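You operate a simulated robot arm through the tools that you are given. There is no shell and no other tool. Be economical: measure what you need, move in short steps, check, and stop when the job is done.

You are at the controls of a simulated robot arm. One attempt, no reset.

JOB
Set the controls near the top of the blue bench. At the end: the red size dial is turned to l; the checker switch is switched on; the torque dial is turned to 15 nm; the magnet switch is switched off; whatever was shut is shut again. Leave all else as you found it, and nothing knocked over.

Only the result counts: the job must be done as asked and must still hold three seconds after the hand-in. Knocking over, shifting, dropping, spilling or breaking anything else fails it.

ROBOT AND FRAMES
A 6-joint arm with a three-finger gripper, fixed in place. Base frame: the origin is at the foot of the arm, x ahead of it, y to its left, z up. Lengths are in mm, angles in rad, forces in N, time in s.
Its first joint turns from -2.897 to 2.897 rad. Payload 4.89 kg.
The TCP is the grasp point between the finger pads, 30 mm short of the fingertips. In the tool frame z runs along the fingers and y along their closing line. The gripper opens to 164 mm. The gripper's body begins 125 mm behind the TCP.
Orientation is that of the tool frame in the base frame, as a unit quaternion [x, y, z, w]. With the fingers straight down and closing along the base's y, the tool's x points along the base's -x, its y along +y and its z along -z.

CONTROLS
- The arm moves only by the tool servo_tool. Its argument "rows" is a list of rows, each an object of numbers (a shift or turn left out is 0, a gripper value left out holds the last): "x", "y", "z": the shift along the base's x, y, z in mm; "rx", "ry", "rz": the turn, a rotation vector about the base's x, y, z in rad; "claw": the gripper command, from -1 (shut) to 1 (fully open), values between in proportion. In form: [{"x": .., "y": .., "z": .., "rx": .., "ry": .., "rz": .., "claw": ..}, ...]. A call has 1 to 12 rows; each row shifts and turns the commanded pose from where the row before left it. A row lasts 0.2 s, in which the tool goes at most 50 mm and 0.15 rad; a call with a longer step from one row to the next is refused whole, and so is a gripper value outside its range. A pose out of reach is approached as far as the arm can. The call stops where the force on the tool passes 40 N (or 10 N more than at its start, if that is more) or the arm is blocked; 0.2 s more then pass. Each finger travels about 108 mm/s and halts on what it meets, pressing with about 42 N; the grip force reading is that of the motor and also rises with nothing between the fingers. The clock runs only during rows and for 0.2 s after the last one: add rows that do not move to give the fingers time. It gives the time, the measured TCP pose, the force on the tool (base axes), the opening and the grip force at its end, in the units of the frame above (readings bear some noise), with the torque about the TCP (base axes, N m) and any sound that the robot's microphone picked up.
- Cameras (640 x 400 px; columns grow to the right, rows downward): "scene" is fixed at [50.6, -649.8, 1470.4]; the picture's right is [0.38, -0.93, 0.00], its down [-0.53, -0.21, -0.82] and it looks along [0.76, 0.31, -0.57] (base axes); focal length 360 px, centre (320, 200). "wrist" rides on the gripper at [76, -2, -152] in the tool frame; the picture's right is [0.02, 1.00, 0.00], its down [-0.88, 0.02, -0.47] and it looks along [-0.47, 0.01, 0.88] (tool axes); focal length 247 px, centre (320, 200). There is no depth. A picture from a camera that has moved, and an enlarged one, comes with that camera's place and axes in the base frame and with its lens.
- snapshot(camera): a new picture of that camera. The clock stands still meanwhile.
- slide_trunk(by): slides the trunk up (or, below 0, down) by that many mm; the arm rides with it, the base frame stays. It gives what a move gives, with no picture.
- close_up(camera, box): a new picture of the part [left, top, right, bottom] of that camera's present view, enlarged. The clock stands still meanwhile.
- hand_in(): hands the job in; it is judged then, once.

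Work in short steps. Places have to be worked out from the pictures, the camera data and where the tool is seen: move nearer, look again, correct. Check each grasp and each placing, and mend what went wrong. You have 90 turns and 46 pictures in all, those below and enlarged ones among them. Open the gripper and draw the arm clear of the work before you hand the job in, unless the task says otherwise; then end with one line.

The tools are called after ">>>" as name(argument=value, ...) on one line, values as JSON. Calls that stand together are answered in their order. servo_tool: Moves the arm, as the interface text tells. Its arguments: {"type":"object","properties":{"rows":{"type":"array"}},"required":["rows"]} The other tools are called the same way: slide_trunk (by) slides the trunk up or down; snapshot (camera) takes a picture; close_up (camera, box) takes an enlarged picture of a part of a camera's view; hand_in () hands the job in.

At the start:

```text
time: 0.0
tool_pos: [596.5, -168.6, 1211.1]
tcp_rot: [-0.001, 1.0, 0.0, 0.0]
ft_force: [-0.4, -0.2, 0.3]
wrist_torque: [-0.01, 0.0, 0.04]
width: 163.9
finger_force: 0.0
trunk travel left (down, up): [-175.0, 215.0]
```

scene: 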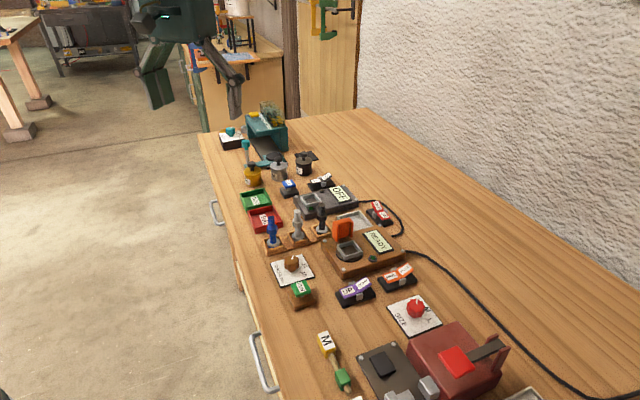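
wrist: 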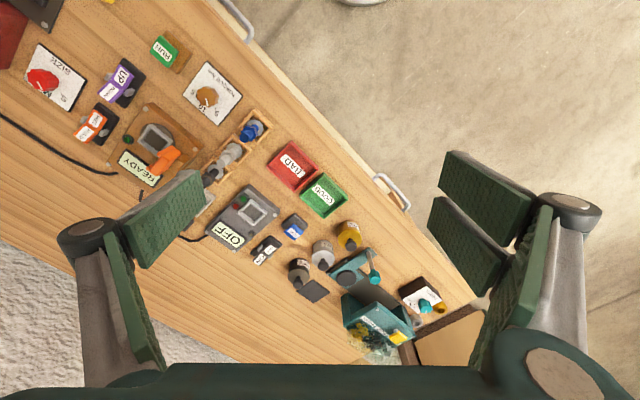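

I'll first enlarge the scene to identify the controls.

>>> close_up(camera="scene", box=[220, 180, 380, 280])

>>> close_up(camera="scene", box=[260, 240, 452, 360])

>>> close_up(camera="scene", box=[200, 90, 360, 190])

>>> close_up(camera="scene", box=[310, 280, 502, 400])

```text
4.00 times, centred on (300, 230) of scene
camera zoom: at [50.6, -649.8, 1470.4], right [0.38, -0.93, 0.0], down [-0.53, -0.21, -0.82], along [0.76, 0.31, -0.57], focal length 1440 px, centre (400, 80)
```

zoom: 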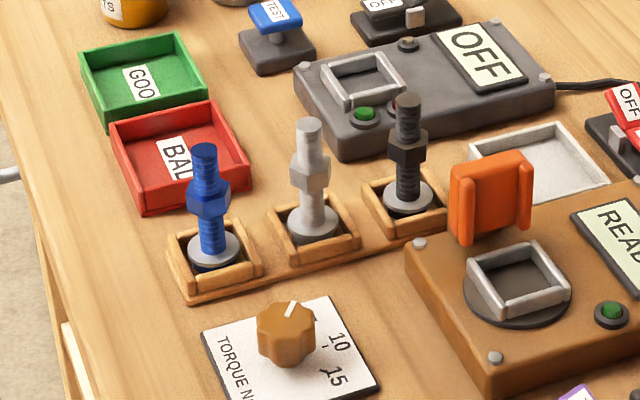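

```text
3.33 times, centred on (356, 300) of scene
camera zoom: at [50.6, -649.8, 1470.4], right [0.38, -0.93, 0.0], down [-0.53, -0.21, -0.82], along [0.76, 0.31, -0.57], focal length 1200 px, centre (200, -133)
```

zoom: 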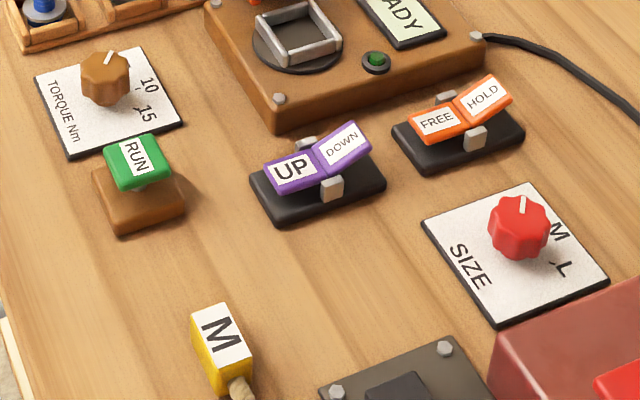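

```text
4.00 times, centred on (280, 140) of scene
camera zoom: at [50.6, -649.8, 1470.4], right [0.38, -0.93, 0.0], down [-0.53, -0.21, -0.82], along [0.76, 0.31, -0.57], focal length 1440 px, centre (480, 440)
```

zoom: 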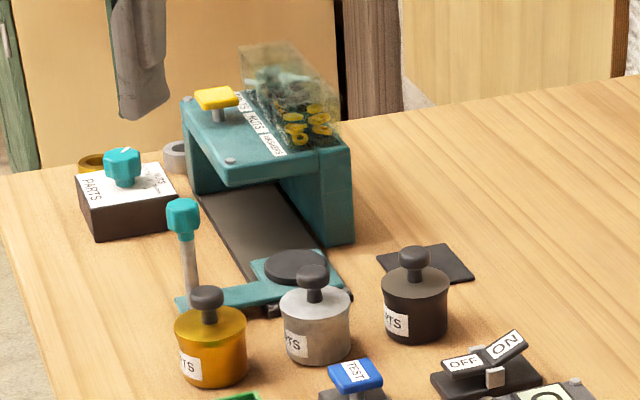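

```text
3.33 times, centred on (406, 340) of scene
camera zoom: at [50.6, -649.8, 1470.4], right [0.38, -0.93, 0.0], down [-0.53, -0.21, -0.82], along [0.76, 0.31, -0.57], focal length 1200 px, centre (33, -267)
```

zoom: 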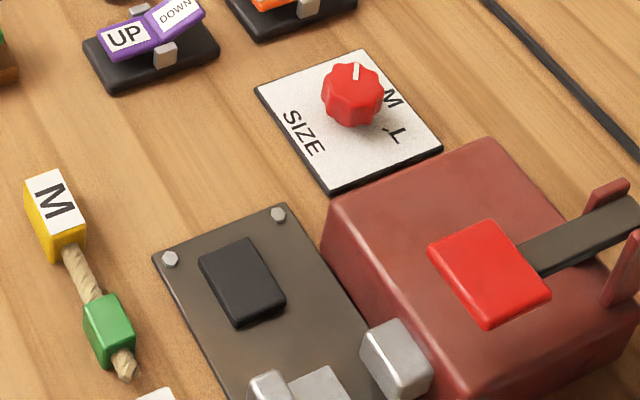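

Geometry so far: red dial ≈(548,-652,890), torque dial ≈(567,-370,890), checker switch ≈(918,-296,880). Now I'll look for the magnet switch.

>>> close_up(camera="scene", box=[320, 185, 416, 245])

>>> close_up(camera="scene", box=[268, 160, 364, 220])

>>> close_up(camera="wrist", box=[0, 20, 272, 190])

```text
6.67 times, centred on (368, 215) of scene
camera zoom: at [50.6, -649.8, 1470.4], right [0.38, -0.93, 0.0], down [-0.53, -0.21, -0.82], along [0.76, 0.31, -0.57], focal length 2401 px, centre (0, 100)
```

zoom: 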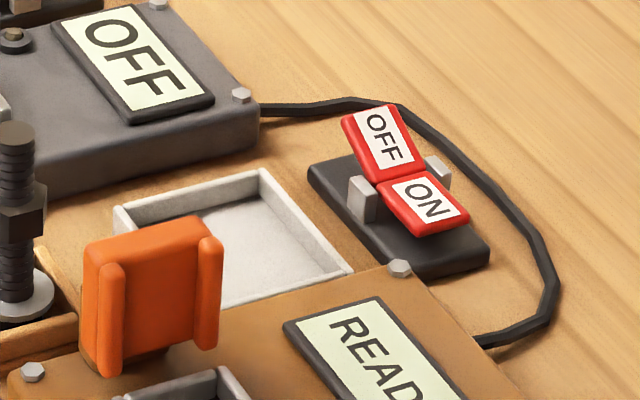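

```text
6.67 times, centred on (316, 190) of scene
camera zoom: at [50.6, -649.8, 1470.4], right [0.38, -0.93, 0.0], down [-0.53, -0.21, -0.82], along [0.76, 0.31, -0.57], focal length 2401 px, centre (347, 267)
```

zoom: 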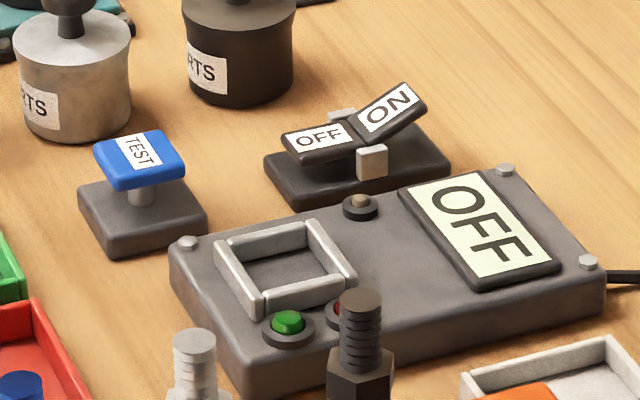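

```text
2.35 times, centred on (136, 105) of wrist
camera zoom: at [519.4, -169.0, 1364.3], right [-0.02, 1.0, 0.0], down [0.88, 0.02, 0.47], along [0.47, 0.01, -0.88], focal length 581 px, centre (753, 424)
```

zoom: 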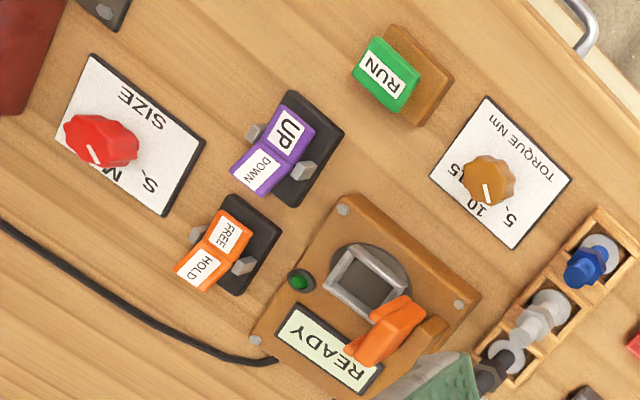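

Checker rocker currently OFF pressed; a red ON/OFF rocker at about (845,-499) is ON-pressed. I must check for other candidates for the magnet, so I move right along the bench and look.

>>> servo_tool(rows=[{"y": -45, "x": -10, "claw": -1}, {"y": -45, "x": -10}, {"y": -45, "x": -10}, {"y": -45, "x": -10}, {"y": -45, "x": -10}, {"y": -45, "x": -10}, {"y": -45, "x": -10}, {"y": -45, "x": -10}, {"y": -45}, {"y": -45}, {}])

>>> snapshot(camera="wrist")

>>> snapshot(camera="scene")

```text
time: 2.4
tool_pos: [516.5, -617.3, 1211.3]
tcp_rot: [-0.001, 1.0, 0.0, 0.001]
ft_force: [0.2, -0.5, 0.1]
wrist_torque: [0.13, 0.06, 0.0]
width: 0.0
finger_force: 42.2
trunk travel left (down, up): [-175.0, 215.0]
```

```text
36 pictures are left
camera wrist: at [439.3, -619.0, 1365.4], right [-0.02, 1.0, 0.0], down [0.88, 0.02, 0.47], along [0.47, 0.01, -0.88], focal length 247 px, centre (320, 200)
```

wrist: 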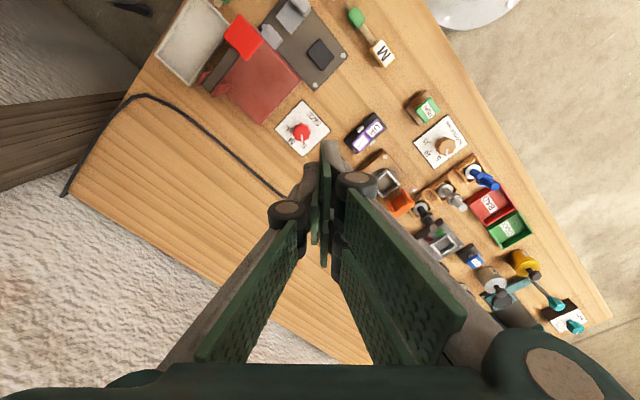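

```text
35 pictures are left
```

scene: 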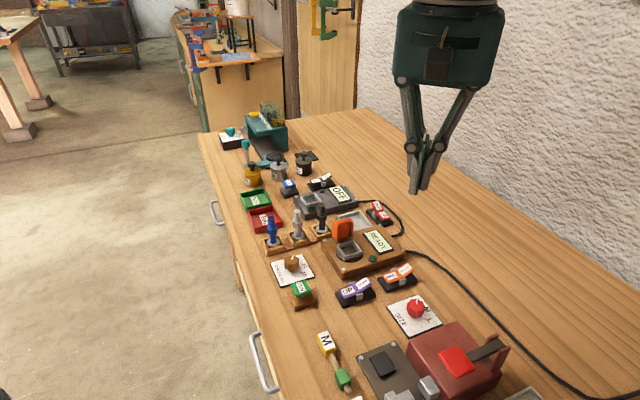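

No other on/off switches, so the red rocker is the magnet's. Moving above the red dial with the gripper open to look closely.

>>> servo_tool(rows=[{"x": 8, "y": -9, "z": -45, "claw": 0.2}, {"x": 8, "y": -9, "z": -45}, {"x": 8, "y": -9, "z": -45}, {"x": 8, "y": -8, "z": -45}, {"z": -31}, {}, {}])

>>> snapshot(camera="wrist")

```text
time: 4.0
tool_pos: [548.4, -651.4, 1001.2]
tcp_rot: [-0.001, 1.0, 0.0, 0.0]
ft_force: [0.1, -1.4, -0.4]
wrist_torque: [0.01, -0.01, 0.0]
width: 98.3
finger_force: 0.1
trunk travel left (down, up): [-175.0, 215.0]
```

```text
34 pictures are left
camera wrist: at [472.2, -652.8, 1153.7], right [-0.02, 1.0, 0.0], down [0.88, 0.02, 0.47], along [0.47, 0.01, -0.88], focal length 247 px, centre (320, 200)
```

wrist: 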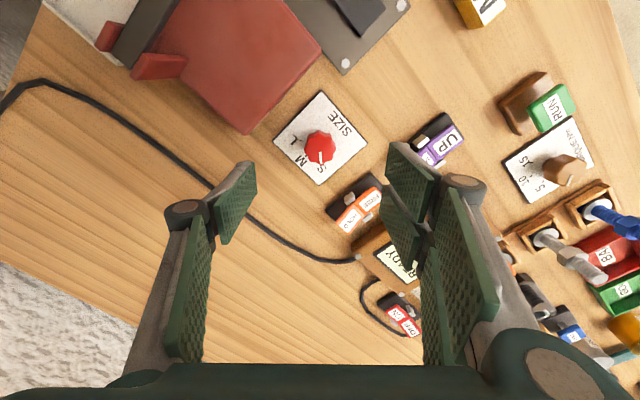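

>>> close_up(camera="wrist", box=[260, 85, 380, 190])

>>> close_up(camera="wrist", box=[490, 100, 620, 215])

>>> close_up(camera="wrist", box=[340, 260, 440, 360])

```text
3.81 times, centred on (320, 138) of wrist
camera zoom: at [472.2, -652.8, 1153.7], right [-0.02, 1.0, 0.0], down [0.88, 0.02, 0.47], along [0.47, 0.01, -0.88], focal length 941 px, centre (320, 438)
```

zoom: 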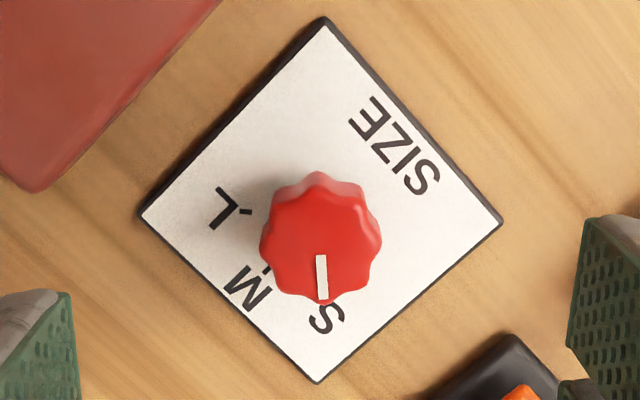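

```text
3.48 times, centred on (555, 158) of wrist
camera zoom: at [472.2, -652.8, 1153.7], right [-0.02, 1.0, 0.0], down [0.88, 0.02, 0.47], along [0.47, 0.01, -0.88], focal length 859 px, centre (-497, 348)
```

zoom: 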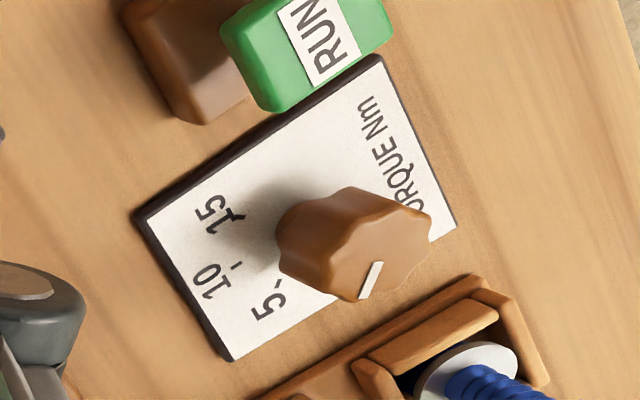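

```text
4.00 times, centred on (390, 310) of wrist
camera zoom: at [472.2, -652.8, 1153.7], right [-0.02, 1.0, 0.0], down [0.88, 0.02, 0.47], along [0.47, 0.01, -0.88], focal length 988 px, centre (40, -240)
```

zoom: 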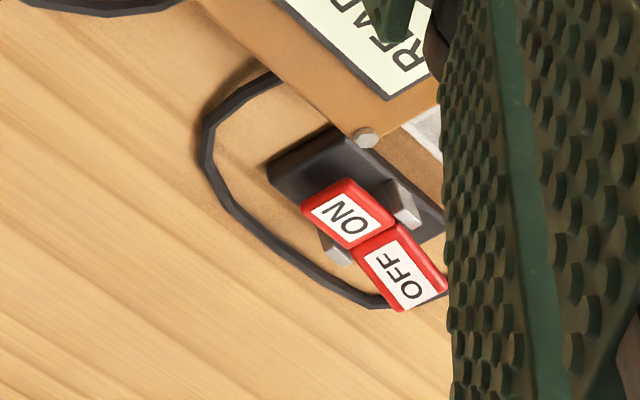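

Size pointer is at S (+x); L is toward -y, so it needs about -90° about z. Knob centre ≈(548,-650), top ≈900, plate ≈875. I pre-rotate +0.75 and descend part way.

>>> servo_tool(rows=[{"rz": 0.15, "claw": -0.15}, {"rz": 0.15, "z": -10}, {"rz": 0.15, "z": -10}, {"rz": 0.15, "z": -15}, {"rz": 0.15, "z": -15}, {}])

>>> snapshot(camera="wrist")

>>> close_up(camera="scene", box=[336, 230, 496, 330])

```text
time: 5.4
tool_pos: [548.9, -652.9, 950.5]
tcp_rot: [-0.368, 0.93, 0.0, 0.001]
ft_force: [0.6, 0.1, 0.4]
wrist_torque: [0.0, 0.01, -0.01]
width: 69.9
finger_force: 0.1
trunk travel left (down, up): [-175.0, 215.0]
```

```text
30 pictures are left
camera wrist: at [493.3, -705.3, 1103.3], right [-0.7, 0.72, 0.0], down [0.63, 0.62, 0.47], along [0.34, 0.33, -0.88], focal length 247 px, centre (320, 200)
```

wrist: 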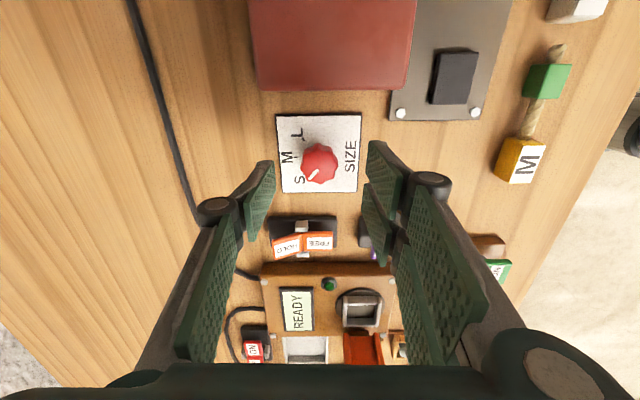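

```text
4.00 times, centred on (416, 280) of scene
camera zoom: at [50.6, -649.8, 1470.4], right [0.38, -0.93, 0.0], down [-0.53, -0.21, -0.82], along [0.76, 0.31, -0.57], focal length 1440 px, centre (-64, -120)
```

zoom: 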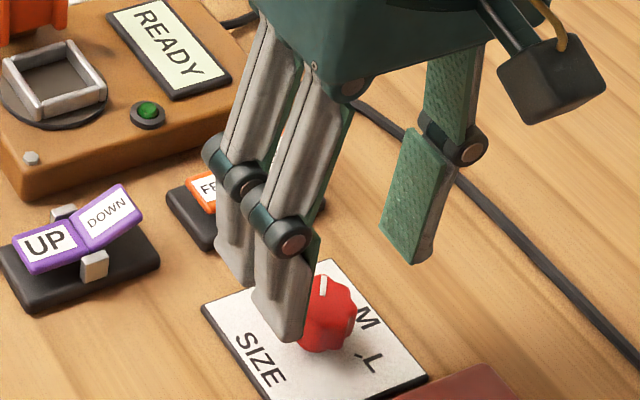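

Knob centre is ≈(546,-654); I descend with the fingers either side of it and close.

>>> servo_tool(rows=[{"x": -2, "y": -1, "z": -15}, {"z": -12}, {"z": -9}, {}, {"claw": -0.9}, {}, {}])

>>> close_up(camera="scene", box=[336, 230, 496, 330])

```text
time: 7.0
tool_pos: [547.3, -656.4, 914.5]
tcp_rot: [-0.367, 0.93, 0.0, -0.001]
ft_force: [14.1, -18.1, 4.3]
wrist_torque: [-0.56, -0.47, -0.11]
width: 32.1
finger_force: 45.0
trunk travel left (down, up): [-175.0, 215.0]
```

```text
4.00 times, centred on (416, 280) of scene
camera zoom: at [50.6, -649.8, 1470.4], right [0.38, -0.93, 0.0], down [-0.53, -0.21, -0.82], along [0.76, 0.31, -0.57], focal length 1440 px, centre (-64, -120)
```

zoom: 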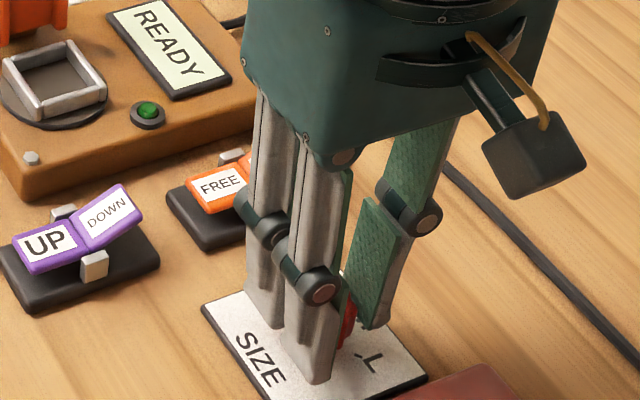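

Grip holds (32 mm). I ease the sideways load and turn clockwise in part, watching forces.

>>> servo_tool(rows=[{"x": 2, "y": -2}, {"rz": -0.1}, {"rz": -0.15}, {"rz": -0.15}, {"rz": -0.15}, {"rz": -0.15}, {}])

```text
time: 7.9
tool_pos: [546.4, -653.4, 914.8]
tcp_rot: [-0.24, 0.971, 0.002, -0.001]
ft_force: [-3.5, 1.6, -1.1]
wrist_torque: [0.28, 0.06, 0.03]
width: 31.7
finger_force: 44.6
trunk travel left (down, up): [-175.0, 215.0]
stopped in row 4: the force on the tool passed its limit at 43 N (the readings are from after the stop); the commanded pose is now the measured one
```

The stop reset the pose to one with no side load, so the true centre is (546.4,-653.4). I continue turning in place.

>>> servo_tool(rows=[{"rz": -0.1}, {"rz": -0.1}, {"rz": -0.1}, {"rz": -0.1}, {}])

```text
time: 8.9
tool_pos: [545.6, -653.1, 914.8]
tcp_rot: [-0.055, 0.998, 0.003, -0.001]
ft_force: [-2.0, 4.1, 5.3]
wrist_torque: [0.34, -0.12, 0.01]
width: 31.9
finger_force: 44.8
trunk travel left (down, up): [-175.0, 215.0]
stopped in row 4: the force on the tool passed its limit at 42 N (the readings are from after the stop); the commanded pose is now the measured one
```

>>> servo_tool(rows=[{"rz": -0.1}, {"rz": -0.1}, {"rz": -0.1}, {"rz": -0.1}, {}])

>>> close_up(camera="wrist", box=[220, 60, 420, 240])

```text
time: 9.9
tool_pos: [544.5, -650.8, 913.2]
tcp_rot: [0.138, 0.99, 0.005, -0.001]
ft_force: [0.2, 7.3, 11.3]
wrist_torque: [0.37, 0.01, 0.04]
width: 31.9
finger_force: 44.7
trunk travel left (down, up): [-175.0, 215.0]
stopped in row 5: the force on the tool passed its limit at 41 N (the readings are from after the stop); the commanded pose is now the measured one
```

```text
2.22 times, centred on (320, 150) of wrist
camera zoom: at [471.3, -631.7, 1067.5], right [0.25, 0.97, 0.01], down [0.85, -0.23, 0.47], along [0.46, -0.11, -0.88], focal length 549 px, centre (320, 311)
```

zoom: 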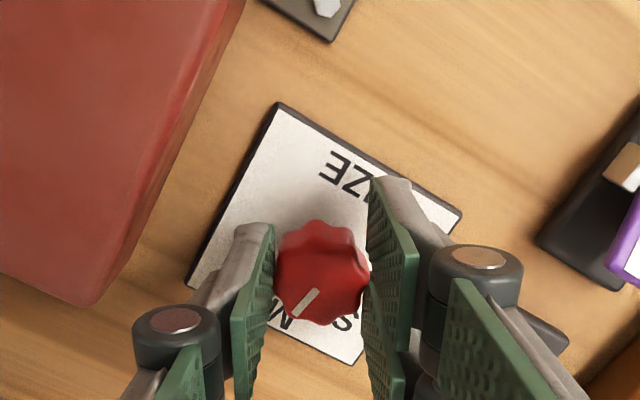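

Pointer has turned about 54° with the fingers, now just past M; continuing toward L.

>>> servo_tool(rows=[{"rz": -0.1}, {"rz": -0.1}, {"rz": -0.1}, {"rz": -0.1}, {}])

>>> close_up(camera="wrist", box=[220, 60, 420, 240])

```text
time: 10.8
tool_pos: [546.5, -649.4, 914.0]
tcp_rot: [0.299, 0.954, 0.006, 0.0]
ft_force: [1.6, 6.6, 18.7]
wrist_torque: [0.38, -0.04, 0.02]
width: 31.9
finger_force: 45.0
trunk travel left (down, up): [-175.0, 215.0]
stopped in row 4: the force on the tool passed its limit at 42 N (the readings are from after the stop); the commanded pose is now the measured one
```

```text
2.22 times, centred on (320, 150) of wrist
camera zoom: at [481.5, -607.6, 1067.4], right [0.55, 0.83, 0.01], down [0.73, -0.49, 0.47], along [0.4, -0.25, -0.88], focal length 549 px, centre (320, 311)
```

zoom: 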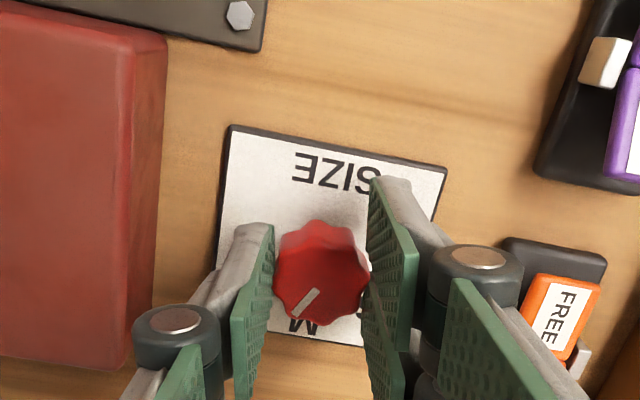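

>>> servo_tool(rows=[{"rz": -0.1}, {"rz": -0.1}, {"rz": -0.08}, {}])

>>> servo_tool(rows=[{"claw": -0.2}, {"claw": -0.15}, {"z": 20}, {"z": 40}, {"z": 40}, {}])

>>> close_up(camera="wrist", box=[240, 60, 400, 220])

```text
time: 11.7
tool_pos: [546.9, -648.5, 913.4]
tcp_rot: [0.426, 0.905, 0.006, 0.001]
ft_force: [1.2, 5.8, 20.9]
wrist_torque: [0.42, 0.02, 0.02]
width: 31.7
finger_force: 45.0
trunk travel left (down, up): [-175.0, 215.0]
stopped in row 4: the force on the tool passed its limit at 41 N (the readings are from after the stop); the commanded pose is now the measured one
```

```text
time: 13.1
tool_pos: [547.3, -650.8, 1012.1]
tcp_rot: [0.428, 0.904, 0.007, 0.001]
ft_force: [-0.1, -0.5, -0.5]
wrist_torque: [-0.02, -0.03, 0.01]
width: 69.4
finger_force: 0.1
trunk travel left (down, up): [-175.0, 215.0]
```

```text
2.50 times, centred on (320, 140) of wrist
camera zoom: at [495.2, -593.6, 1164.8], right [0.76, 0.65, 0.01], down [0.57, -0.67, 0.47], along [0.32, -0.35, -0.88], focal length 617 px, centre (320, 350)
```

zoom: 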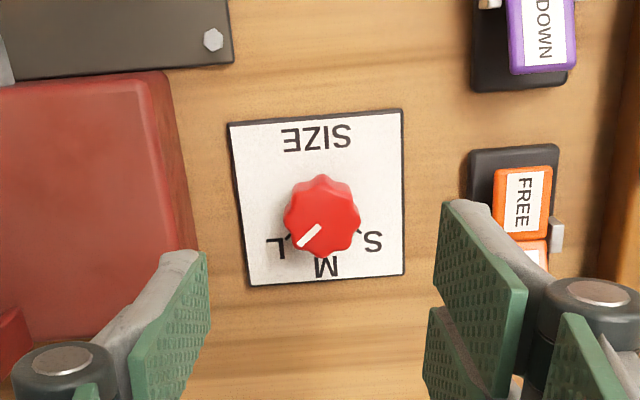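

>>> close_up(camera="wrist", box=[280, 100, 360, 180])

```text
5.00 times, centred on (320, 140) of wrist
camera zoom: at [495.2, -593.6, 1164.8], right [0.76, 0.65, 0.01], down [0.57, -0.67, 0.47], along [0.32, -0.35, -0.88], focal length 1235 px, centre (320, 500)
```

zoom: 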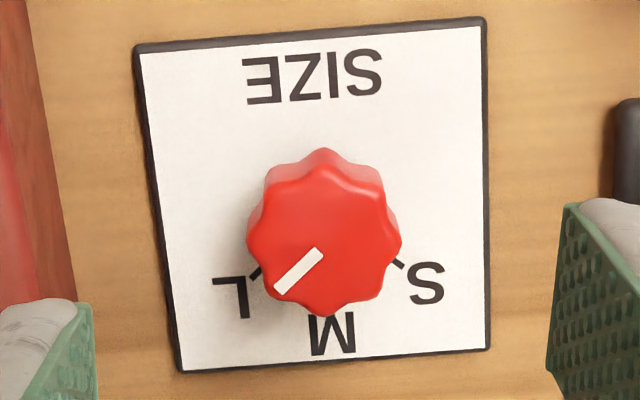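

Pointer aligned with the L tick within a couple of degrees. Next, move over to the torque dial, winding the wrist back.

>>> servo_tool(rows=[{"z": 30, "rz": 0.15}, {"x": 2, "y": 31, "rz": 0.15}, {"x": 2, "y": 31, "rz": 0.15}, {"x": 2, "y": 31, "rz": 0.15}, {"x": 2, "y": 31, "rz": 0.15}, {"x": 2, "y": 31, "rz": 0.15}, {"x": 2, "y": 31, "rz": 0.15}, {"x": 2, "y": 31, "rz": 0.15}, {"x": 2, "y": 31, "rz": 0.15}, {"x": 4, "y": 33, "rz": 0.15}, {"rz": 0.15, "z": -20}, {}])

>>> close_up(camera="wrist", box=[240, 60, 400, 220])

>>> close_up(camera="scene", box=[216, 200, 376, 300])

```text
time: 15.7
tool_pos: [566.3, -368.5, 1023.8]
tcp_rot: [-0.375, 0.927, 0.004, -0.004]
ft_force: [0.1, 0.8, 0.5]
wrist_torque: [-0.04, 0.02, 0.0]
width: 69.5
finger_force: 0.1
trunk travel left (down, up): [-175.0, 215.0]
```

```text
2.50 times, centred on (320, 140) of wrist
camera zoom: at [514.3, -422.8, 1175.8], right [-0.71, 0.7, 0.01], down [0.63, 0.62, 0.47], along [0.32, 0.34, -0.88], focal length 617 px, centre (320, 350)
```

zoom: 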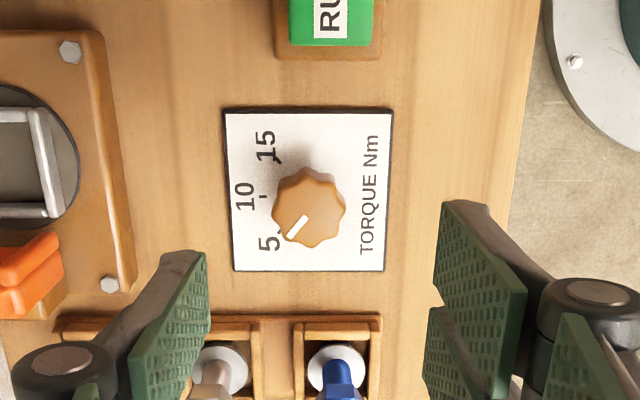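

```text
4.00 times, centred on (296, 250) of scene
camera zoom: at [50.6, -649.8, 1470.4], right [0.38, -0.93, 0.0], down [-0.53, -0.21, -0.82], along [0.76, 0.31, -0.57], focal length 1440 px, centre (416, 0)
```

zoom: 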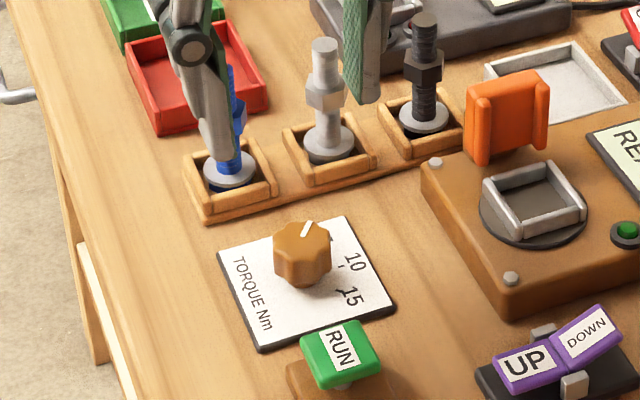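

Torque pointer is at 5; 15 lies 90° clockwise. Knob centre ≈(567,-371). Descend and grip.

>>> servo_tool(rows=[{"x": 1, "y": -2, "z": -40, "claw": -0.2}, {"z": -35}, {"z": -20}, {"z": -14}, {}, {"claw": -0.5}, {"claw": -0.9}, {}, {}])

>>> close_up(camera="wrist", box=[240, 80, 400, 240])

```text
time: 17.7
tool_pos: [569.5, -371.4, 913.8]
tcp_rot: [-0.373, 0.928, 0.005, -0.004]
ft_force: [19.0, -20.2, 5.9]
wrist_torque: [-0.66, -0.55, -0.07]
width: 31.8
finger_force: 45.3
trunk travel left (down, up): [-175.0, 215.0]
```

```text
2.50 times, centred on (320, 160) of wrist
camera zoom: at [516.1, -426.2, 1066.4], right [-0.71, 0.71, 0.01], down [0.63, 0.62, 0.47], along [0.32, 0.34, -0.88], focal length 617 px, centre (320, 300)
```

zoom: 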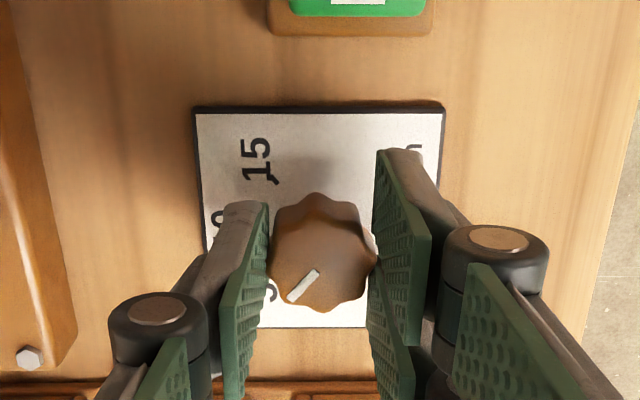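

Side load shows the knob slightly toward (+x,-y); I shift 2 mm that way and recheck.

>>> servo_tool(rows=[{"x": 1, "y": -1}, {"x": 1, "y": -1}, {}])

```text
time: 18.5
tool_pos: [569.0, -371.9, 912.3]
tcp_rot: [-0.373, 0.928, 0.006, -0.004]
ft_force: [-2.6, -0.1, -20.7]
wrist_torque: [-0.05, 0.14, 0.06]
width: 32.0
finger_force: 44.7
trunk travel left (down, up): [-175.0, 215.0]
```

>>> servo_tool(rows=[{"rz": -0.1, "z": -1}, {"rz": -0.1}, {"rz": -0.1}, {"rz": -0.1}, {"rz": -0.1}, {"rz": -0.1}, {"rz": -0.1}, {"rz": -0.1}, {}])

```text
time: 19.4
tool_pos: [567.5, -371.5, 913.8]
tcp_rot: [-0.196, 0.981, 0.008, -0.004]
ft_force: [-3.5, 7.5, -1.7]
wrist_torque: [0.41, 0.11, 0.02]
width: 32.0
finger_force: 45.3
trunk travel left (down, up): [-175.0, 215.0]
stopped in row 4: the force on the tool passed its limit at 41 N (the readings are from after the stop); the commanded pose is now the measured one
```

>>> servo_tool(rows=[{"rz": -0.1}, {"rz": -0.1}, {"rz": -0.1}, {"rz": -0.1}, {"rz": -0.1}, {"rz": -0.1}, {}])

>>> servo_tool(rows=[{"rz": -0.1}, {"rz": -0.1}, {"rz": -0.1}, {"rz": -0.1}, {}])

```text
time: 21.1
tool_pos: [568.2, -370.0, 912.2]
tcp_rot: [0.103, 0.995, 0.008, 0.0]
ft_force: [1.1, 39.2, 9.9]
wrist_torque: [1.25, -0.31, 0.06]
width: 31.8
finger_force: 44.7
trunk travel left (down, up): [-175.0, 215.0]
```

```text
time: 22.2
tool_pos: [569.3, -369.6, 913.1]
tcp_rot: [0.297, 0.955, 0.007, 0.0]
ft_force: [19.6, 40.2, -2.8]
wrist_torque: [0.68, -0.98, 0.01]
width: 31.8
finger_force: 45.0
trunk travel left (down, up): [-175.0, 215.0]
```

Yaw -0.60 (turned ~78°). I ease the +y side load and finish the last ~12°.

>>> servo_tool(rows=[{"x": 1, "y": 2}, {"rz": -0.1, "y": 1, "x": 1}, {"rz": -0.1}, {}])

>>> close_up(camera="wrist", box=[240, 80, 400, 240])

```text
time: 23.2
tool_pos: [570.6, -370.2, 912.9]
tcp_rot: [0.392, 0.92, 0.007, 0.003]
ft_force: [-2.8, -13.3, 13.5]
wrist_torque: [-0.91, 0.09, -0.02]
width: 31.7
finger_force: 45.3
trunk travel left (down, up): [-175.0, 215.0]
```

```text
2.50 times, centred on (320, 160) of wrist
camera zoom: at [514.5, -316.5, 1066.3], right [0.71, 0.71, 0.01], down [0.62, -0.63, 0.47], along [0.34, -0.32, -0.88], focal length 617 px, centre (320, 300)
```

zoom: 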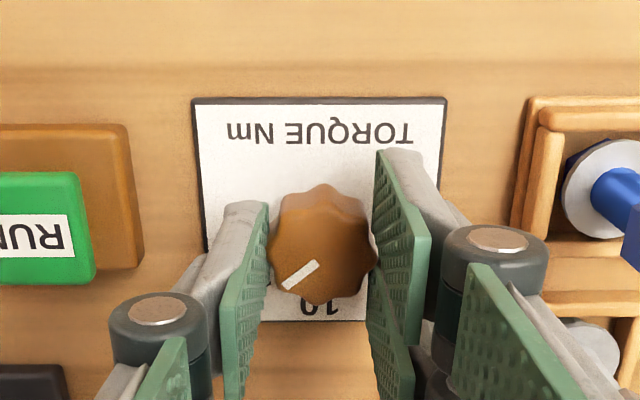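

>>> servo_tool(rows=[{"claw": -0.5}, {"claw": -0.35}, {"claw": -0.35}, {"z": 20}, {"z": 40}, {"z": 40}, {}])

>>> close_up(camera="wrist", box=[280, 100, 360, 180])

```text
time: 24.9
tool_pos: [567.4, -368.2, 1009.9]
tcp_rot: [0.39, 0.921, 0.008, 0.002]
ft_force: [0.0, 1.1, -0.1]
wrist_torque: [-0.01, -0.08, 0.0]
width: 53.4
finger_force: 0.0
trunk travel left (down, up): [-175.0, 215.0]
```

```text
5.00 times, centred on (320, 140) of wrist
camera zoom: at [512.8, -315.8, 1163.8], right [0.7, 0.71, 0.02], down [0.62, -0.63, 0.47], along [0.34, -0.32, -0.88], focal length 1235 px, centre (320, 500)
```

zoom: 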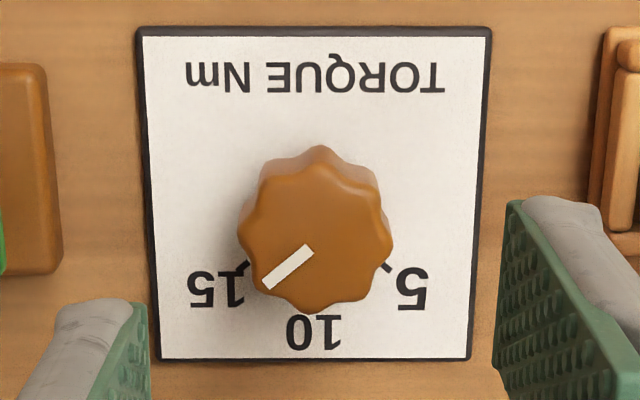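

Torque pointer sits at the 15 tick within ~3°. Now to the magnet rocker: raise, close the gripper, unwind the wrist and approach it high up.

>>> servo_tool(rows=[{"z": 45, "rz": 0.15}, {"z": 35, "rz": 0.15}, {"x": 35, "y": -17, "rz": 0.15, "claw": -1}, {"x": 35, "y": -17, "rz": 0.15}, {"x": 35, "y": -17, "rz": 0.15}, {"x": 35, "y": -17, "rz": 0.05}, {"x": 35, "y": -17}, {"x": 35, "y": -17}, {"x": 30, "y": -17}, {}, {}])

>>> snapshot(camera="wrist")

```text
time: 27.2
tool_pos: [812.2, -487.5, 1093.0]
tcp_rot: [0.002, 1.0, 0.008, -0.001]
ft_force: [0.5, -0.4, 0.1]
wrist_torque: [0.06, 0.06, -0.03]
width: 0.0
finger_force: 42.6
trunk travel left (down, up): [-175.0, 215.0]
```

```text
18 pictures are left
camera wrist: at [735.3, -490.1, 1246.5], right [-0.02, 1.0, 0.02], down [0.88, 0.01, 0.47], along [0.47, 0.02, -0.88], focal length 247 px, centre (320, 200)
```

wrist: 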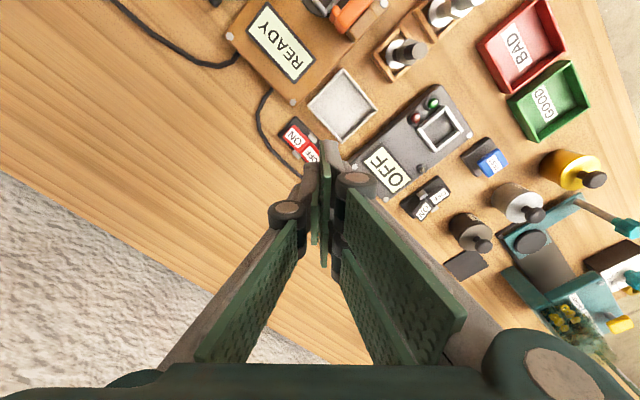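

>>> close_up(camera="wrist", box=[260, 100, 360, 190])

>>> close_up(camera="wrist", box=[380, 155, 480, 245])

```text
4.44 times, centred on (310, 145) of wrist
camera zoom: at [735.3, -490.1, 1246.5], right [-0.02, 1.0, 0.02], down [0.88, 0.01, 0.47], along [0.47, 0.02, -0.88], focal length 1098 px, centre (364, 444)
```

zoom: 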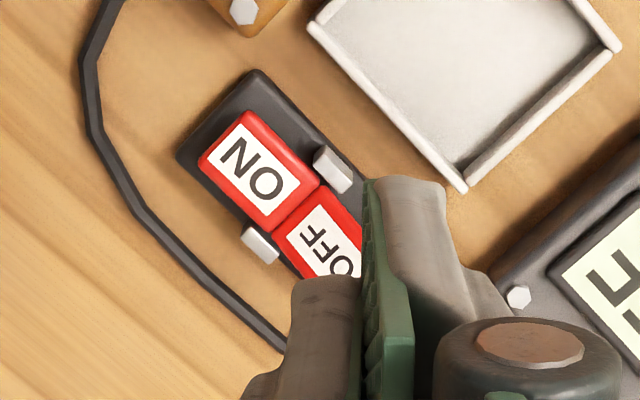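

```text
4.44 times, centred on (430, 200) of wrist
camera zoom: at [735.3, -490.1, 1246.5], right [-0.02, 1.0, 0.02], down [0.88, 0.01, 0.47], along [0.47, 0.02, -0.88], focal length 1098 px, centre (-169, 200)
```

zoom: 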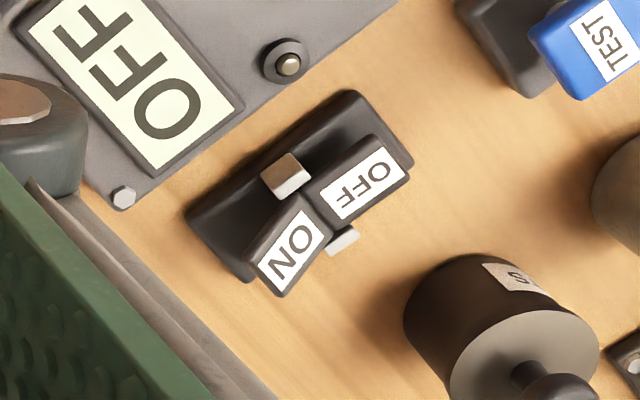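

OFF half is raised; its outer part is at ≈(854,-492.5), z≈898. I align the thin finger direction with the rocker (yaw -45°) and come down above it.

>>> servo_tool(rows=[{"rz": -0.15, "x": 10, "y": -1}, {"rz": -0.15, "x": 10, "y": -1}, {"rz": -0.15, "x": 10, "y": -1}, {"rz": -0.15, "x": 10, "y": -1}, {"rz": -0.15, "x": 2, "y": -1}, {"z": -45}, {"z": -45}, {"z": -40}, {}])

>>> close_up(camera="scene", box=[310, 150, 438, 250])

>>> close_up(camera="wrist", box=[230, 80, 410, 240])

```text
time: 29.2
tool_pos: [854.4, -495.0, 960.5]
tcp_rot: [0.367, 0.93, 0.007, 0.001]
ft_force: [0.9, -0.2, -0.9]
wrist_torque: [0.04, 0.1, -0.01]
width: 0.0
finger_force: 41.8
trunk travel left (down, up): [-175.0, 215.0]
```

```text
4.00 times, centred on (374, 200) of scene
camera zoom: at [50.6, -649.8, 1470.4], right [0.38, -0.93, 0.0], down [-0.53, -0.21, -0.82], along [0.76, 0.31, -0.57], focal length 1440 px, centre (104, 200)
```

zoom: 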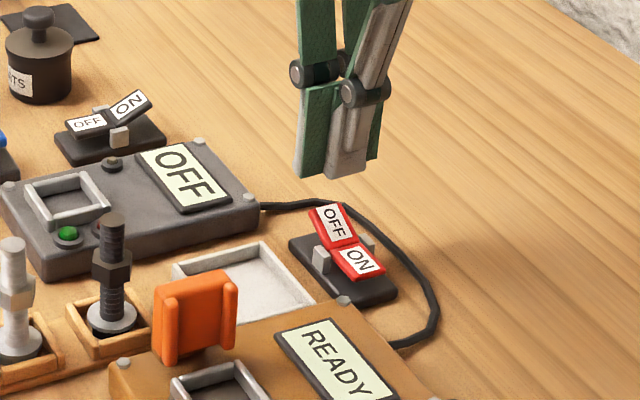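

```text
2.50 times, centred on (320, 160) of wrist
camera zoom: at [796.1, -444.7, 1114.2], right [0.67, 0.74, 0.01], down [0.65, -0.6, 0.47], along [0.36, -0.3, -0.88], focal length 617 px, centre (320, 300)
```

zoom: 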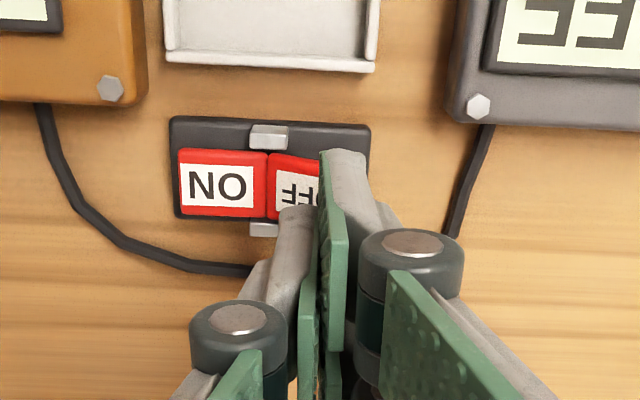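

Fingertips are just about over the OFF half's outer end; shifting (-4,+3) to centre, then pressing down in small steps.

>>> servo_tool(rows=[{"x": -4, "y": 3}, {"z": -15}, {"z": -10}, {"z": -4}, {"z": -4}, {"z": -4}, {"z": -4}, {"z": -3}, {}])

>>> close_up(camera="scene", box=[330, 170, 426, 230])

```text
time: 31.2
tool_pos: [847.9, -489.3, 920.0]
tcp_rot: [0.369, 0.929, 0.007, 0.001]
ft_force: [-0.8, 0.4, -0.1]
wrist_torque: [-0.03, 0.03, 0.03]
width: 0.0
finger_force: 41.9
trunk travel left (down, up): [-175.0, 215.0]
```

```text
6.67 times, centred on (378, 200) of scene
camera zoom: at [50.6, -649.8, 1470.4], right [0.38, -0.93, 0.0], down [-0.53, -0.21, -0.82], along [0.76, 0.31, -0.57], focal length 2401 px, centre (-67, 200)
```

zoom: 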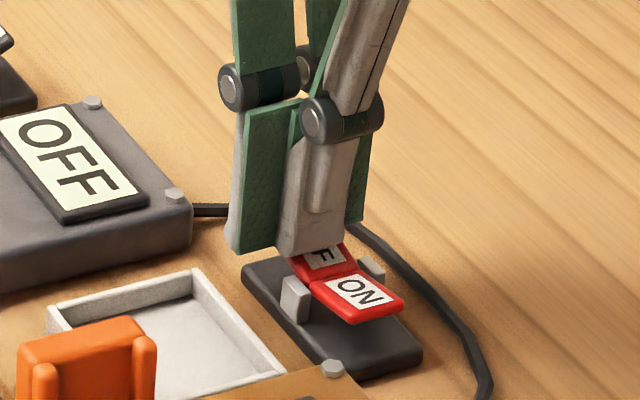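

No resistance yet; continue down.

>>> servo_tool(rows=[{"x": 1, "y": -2, "z": -3}, {"z": -3}, {"z": -3}, {"z": -3}, {}])

>>> close_up(camera="scene", box=[330, 170, 426, 230])

```text
time: 32.2
tool_pos: [849.3, -491.8, 911.5]
tcp_rot: [0.368, 0.93, 0.007, 0.003]
ft_force: [-5.0, 1.6, 23.0]
wrist_torque: [-0.08, 0.11, 0.02]
width: 5.9
finger_force: 44.5
trunk travel left (down, up): [-175.0, 215.0]
stopped in row 4: the force on the tool passed its limit at 48 N (the readings are from after the stop); the commanded pose is now the measured one
```

```text
6.67 times, centred on (378, 200) of scene
camera zoom: at [50.6, -649.8, 1470.4], right [0.38, -0.93, 0.0], down [-0.53, -0.21, -0.82], along [0.76, 0.31, -0.57], focal length 2401 px, centre (-67, 200)
```

zoom: 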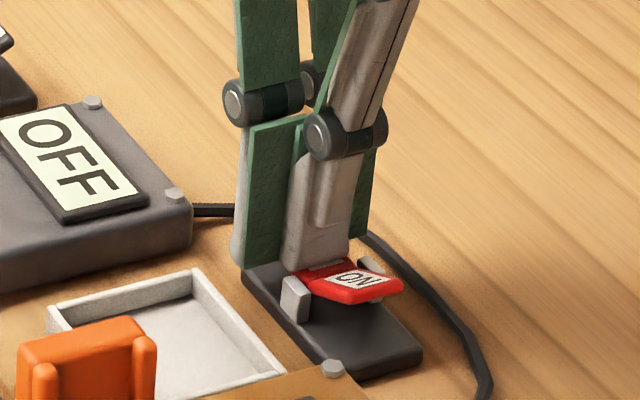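

The rocker has flipped (ON end now raised). Lift straight up and verify.

>>> servo_tool(rows=[{"z": 5}, {"z": 15}, {"z": 40}, {"z": 45}, {"z": 45}, {}])

>>> close_up(camera="scene", box=[300, 160, 428, 240])

```text
time: 33.6
tool_pos: [847.9, -493.3, 1058.1]
tcp_rot: [0.368, 0.93, 0.007, 0.003]
ft_force: [-0.6, 0.6, 1.1]
wrist_torque: [-0.1, -0.08, -0.02]
width: 0.0
finger_force: 45.0
trunk travel left (down, up): [-175.0, 215.0]
```

```text
5.00 times, centred on (364, 200) of scene
camera zoom: at [50.6, -649.8, 1470.4], right [0.38, -0.93, 0.0], down [-0.53, -0.21, -0.82], along [0.76, 0.31, -0.57], focal length 1800 px, centre (100, 200)
```

zoom: 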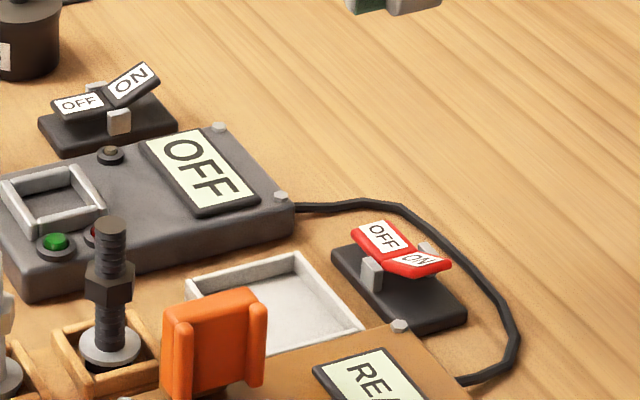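

Magnet is OFF now. The checker's raised ON half is at ≈(942,-308,898), near the reach limit; I move above it with yaw +0.62.

>>> servo_tool(rows=[{"x": 9, "y": 18.5, "rz": 0.14}, {"x": 9, "y": 18.5, "rz": 0.14}, {"x": 9, "y": 18.5, "rz": 0.14}, {"x": 9, "y": 18.5, "rz": 0.14}, {"x": 9, "y": 18.5, "rz": 0.14}, {"x": 9, "y": 18.5, "rz": 0.14}, {"x": 10, "y": 18.5, "rz": 0.14}, {"x": 10, "y": 18.5, "rz": 0.14}, {"x": 10, "y": 18.5, "rz": 0.14}, {"x": 10, "y": 18.5, "rz": 0.12}, {"z": -40}, {}])

>>> servo_tool(rows=[{"z": -30}, {"z": -25}, {}, {}])

>>> close_up(camera="scene", box=[270, 130, 398, 210])

>>> close_up(camera="wrist", box=[230, 80, 410, 240])

```text
time: 36.2
tool_pos: [943.9, -306.9, 1018.3]
tcp_rot: [-0.309, 0.951, 0.009, -0.003]
ft_force: [-0.2, 0.4, 0.1]
wrist_torque: [-0.07, 0.04, -0.01]
width: 0.0
finger_force: 44.9
trunk travel left (down, up): [-175.0, 215.0]
```

```text
time: 37.2
tool_pos: [944.3, -307.2, 963.5]
tcp_rot: [-0.308, 0.951, 0.007, -0.003]
ft_force: [-1.1, -0.1, -1.1]
wrist_torque: [0.04, 0.06, -0.03]
width: 0.0
finger_force: 45.2
trunk travel left (down, up): [-175.0, 215.0]
```

```text
5.00 times, centred on (334, 170) of scene
camera zoom: at [50.6, -649.8, 1470.4], right [0.38, -0.93, 0.0], down [-0.53, -0.21, -0.82], along [0.76, 0.31, -0.57], focal length 1800 px, centre (250, 350)
```

zoom: 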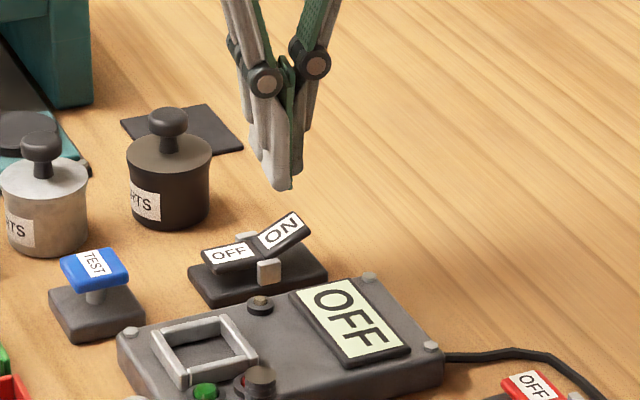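

```text
2.50 times, centred on (320, 160) of wrist
camera zoom: at [884.8, -354.1, 1117.3], right [-0.6, 0.8, 0.02], down [0.71, 0.53, 0.47], along [0.37, 0.3, -0.88], focal length 617 px, centre (320, 300)
```

zoom: 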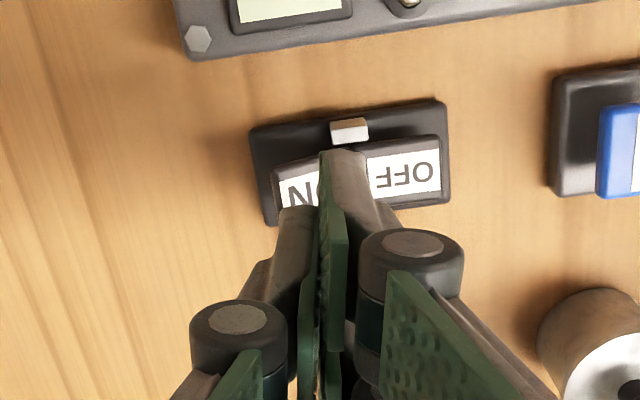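

Tips need to shift about (-1,-5) to lie over the outer part of ON; then press gradually.

>>> servo_tool(rows=[{"x": -1, "y": -5}, {"z": -15}, {"z": -12}, {"z": -5}, {"z": -4}, {"z": -4}, {"z": -3}, {"z": -3}, {"z": -3}, {}])

>>> close_up(camera="scene", box=[270, 150, 366, 210])

```text
time: 39.4
tool_pos: [943.1, -313.4, 916.2]
tcp_rot: [-0.308, 0.951, 0.008, -0.003]
ft_force: [0.4, 0.3, -0.2]
wrist_torque: [-0.02, -0.01, -0.02]
width: 0.1
finger_force: 45.1
trunk travel left (down, up): [-175.0, 215.0]
```

```text
6.67 times, centred on (318, 180) of scene
camera zoom: at [50.6, -649.8, 1470.4], right [0.38, -0.93, 0.0], down [-0.53, -0.21, -0.82], along [0.76, 0.31, -0.57], focal length 2401 px, centre (333, 333)
```

zoom: 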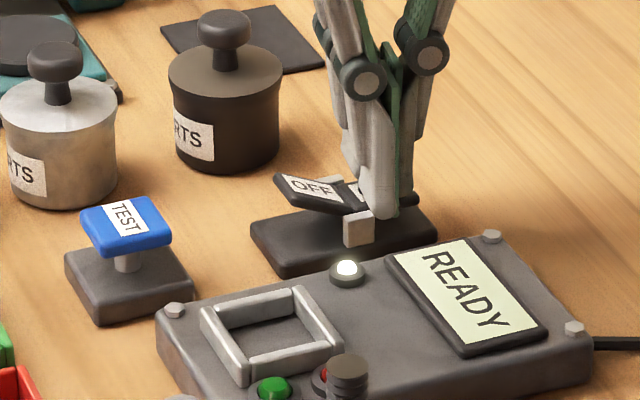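

Checker switched on (display READY, lamp lit). Lift clear and retreat, then verify everything.

>>> servo_tool(rows=[{"z": 10}, {"z": 40}, {"z": 45}, {"z": 45}, {"z": 45}, {"x": -45, "z": 30}, {"x": -45, "z": 30}, {"x": -45, "z": 20, "claw": 0.5}, {"x": -45}, {"x": -45}, {"x": -45}, {}])

>>> servo_tool(rows=[{"x": -45, "y": 30}, {"x": -45, "y": 40}, {"x": -30, "y": 40}, {"y": 40}, {}])

>>> snapshot(camera="scene")

>>> close_up(camera="scene", box=[240, 150, 432, 330])

```text
refused: row 6 steps farther than a row can; nothing moved
```

```text
refused: row 1 steps farther than a row can; nothing moved
```

```text
7 pictures are left
```

scene: 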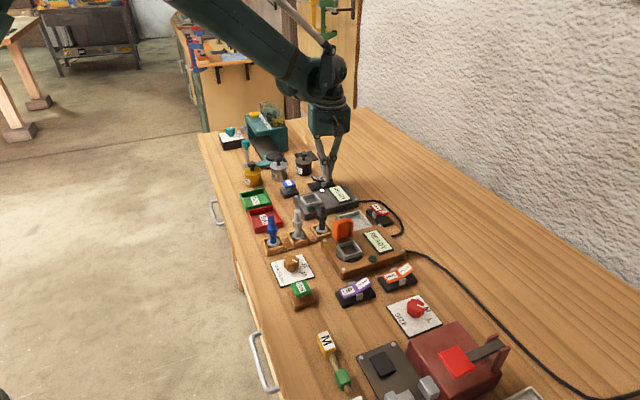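

```text
2.22 times, centred on (336, 240) of scene
camera zoom: at [50.6, -649.8, 1470.4], right [0.38, -0.93, 0.0], down [-0.53, -0.21, -0.82], along [0.76, 0.31, -0.57], focal length 800 px, centre (284, 111)
```

zoom: 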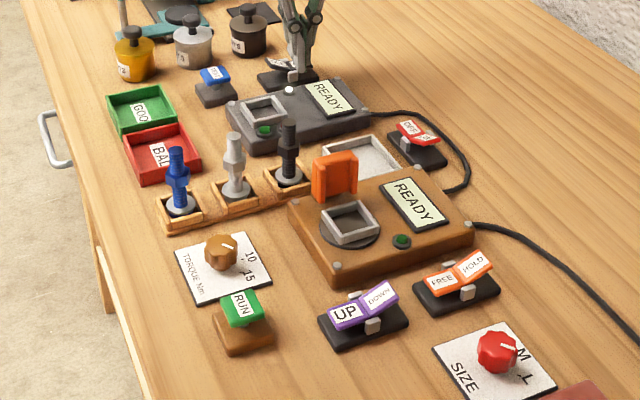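

Those moves were refused as too long; retreat with shorter steps, then check the dials up close.

>>> servo_tool(rows=[{"z": 10}, {"z": 40}, {"z": 45}, {"z": 45}, {"z": 45}, {"x": -35, "z": 30}, {"x": -35, "z": 30}, {"x": -45, "claw": 0.5}, {"x": -45}, {"x": -45}, {"x": -45}, {}])

>>> close_up(camera="scene", box=[380, 285, 450, 340])

>>> close_up(camera="scene", box=[260, 240, 330, 295])

```text
time: 42.0
tool_pos: [691.4, -311.5, 1160.5]
tcp_rot: [-0.308, 0.951, 0.006, -0.003]
ft_force: [-0.1, 0.8, 0.0]
wrist_torque: [-0.03, -0.13, 0.0]
width: 123.0
finger_force: 0.0
trunk travel left (down, up): [-175.0, 215.0]
```

```text
7.27 times, centred on (415, 312) of scene
camera zoom: at [50.6, -649.8, 1470.4], right [0.38, -0.93, 0.0], down [-0.53, -0.21, -0.82], along [0.76, 0.31, -0.57], focal length 2619 px, centre (-371, -618)
```

zoom: 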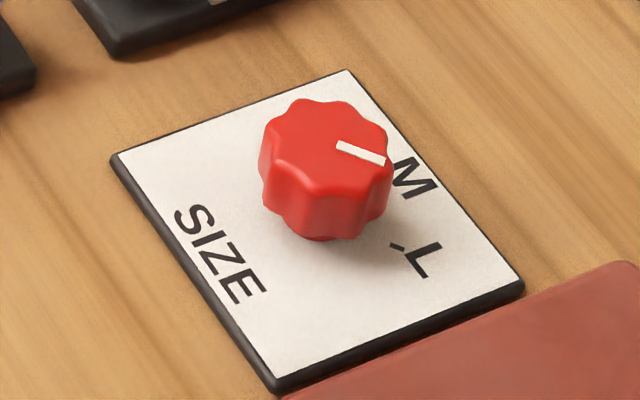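

```text
7.27 times, centred on (295, 268) of scene
camera zoom: at [50.6, -649.8, 1470.4], right [0.38, -0.93, 0.0], down [-0.53, -0.21, -0.82], along [0.76, 0.31, -0.57], focal length 2619 px, centre (502, -291)
```

zoom: 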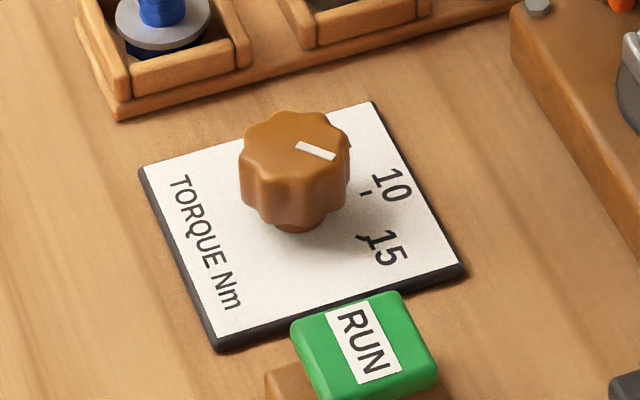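

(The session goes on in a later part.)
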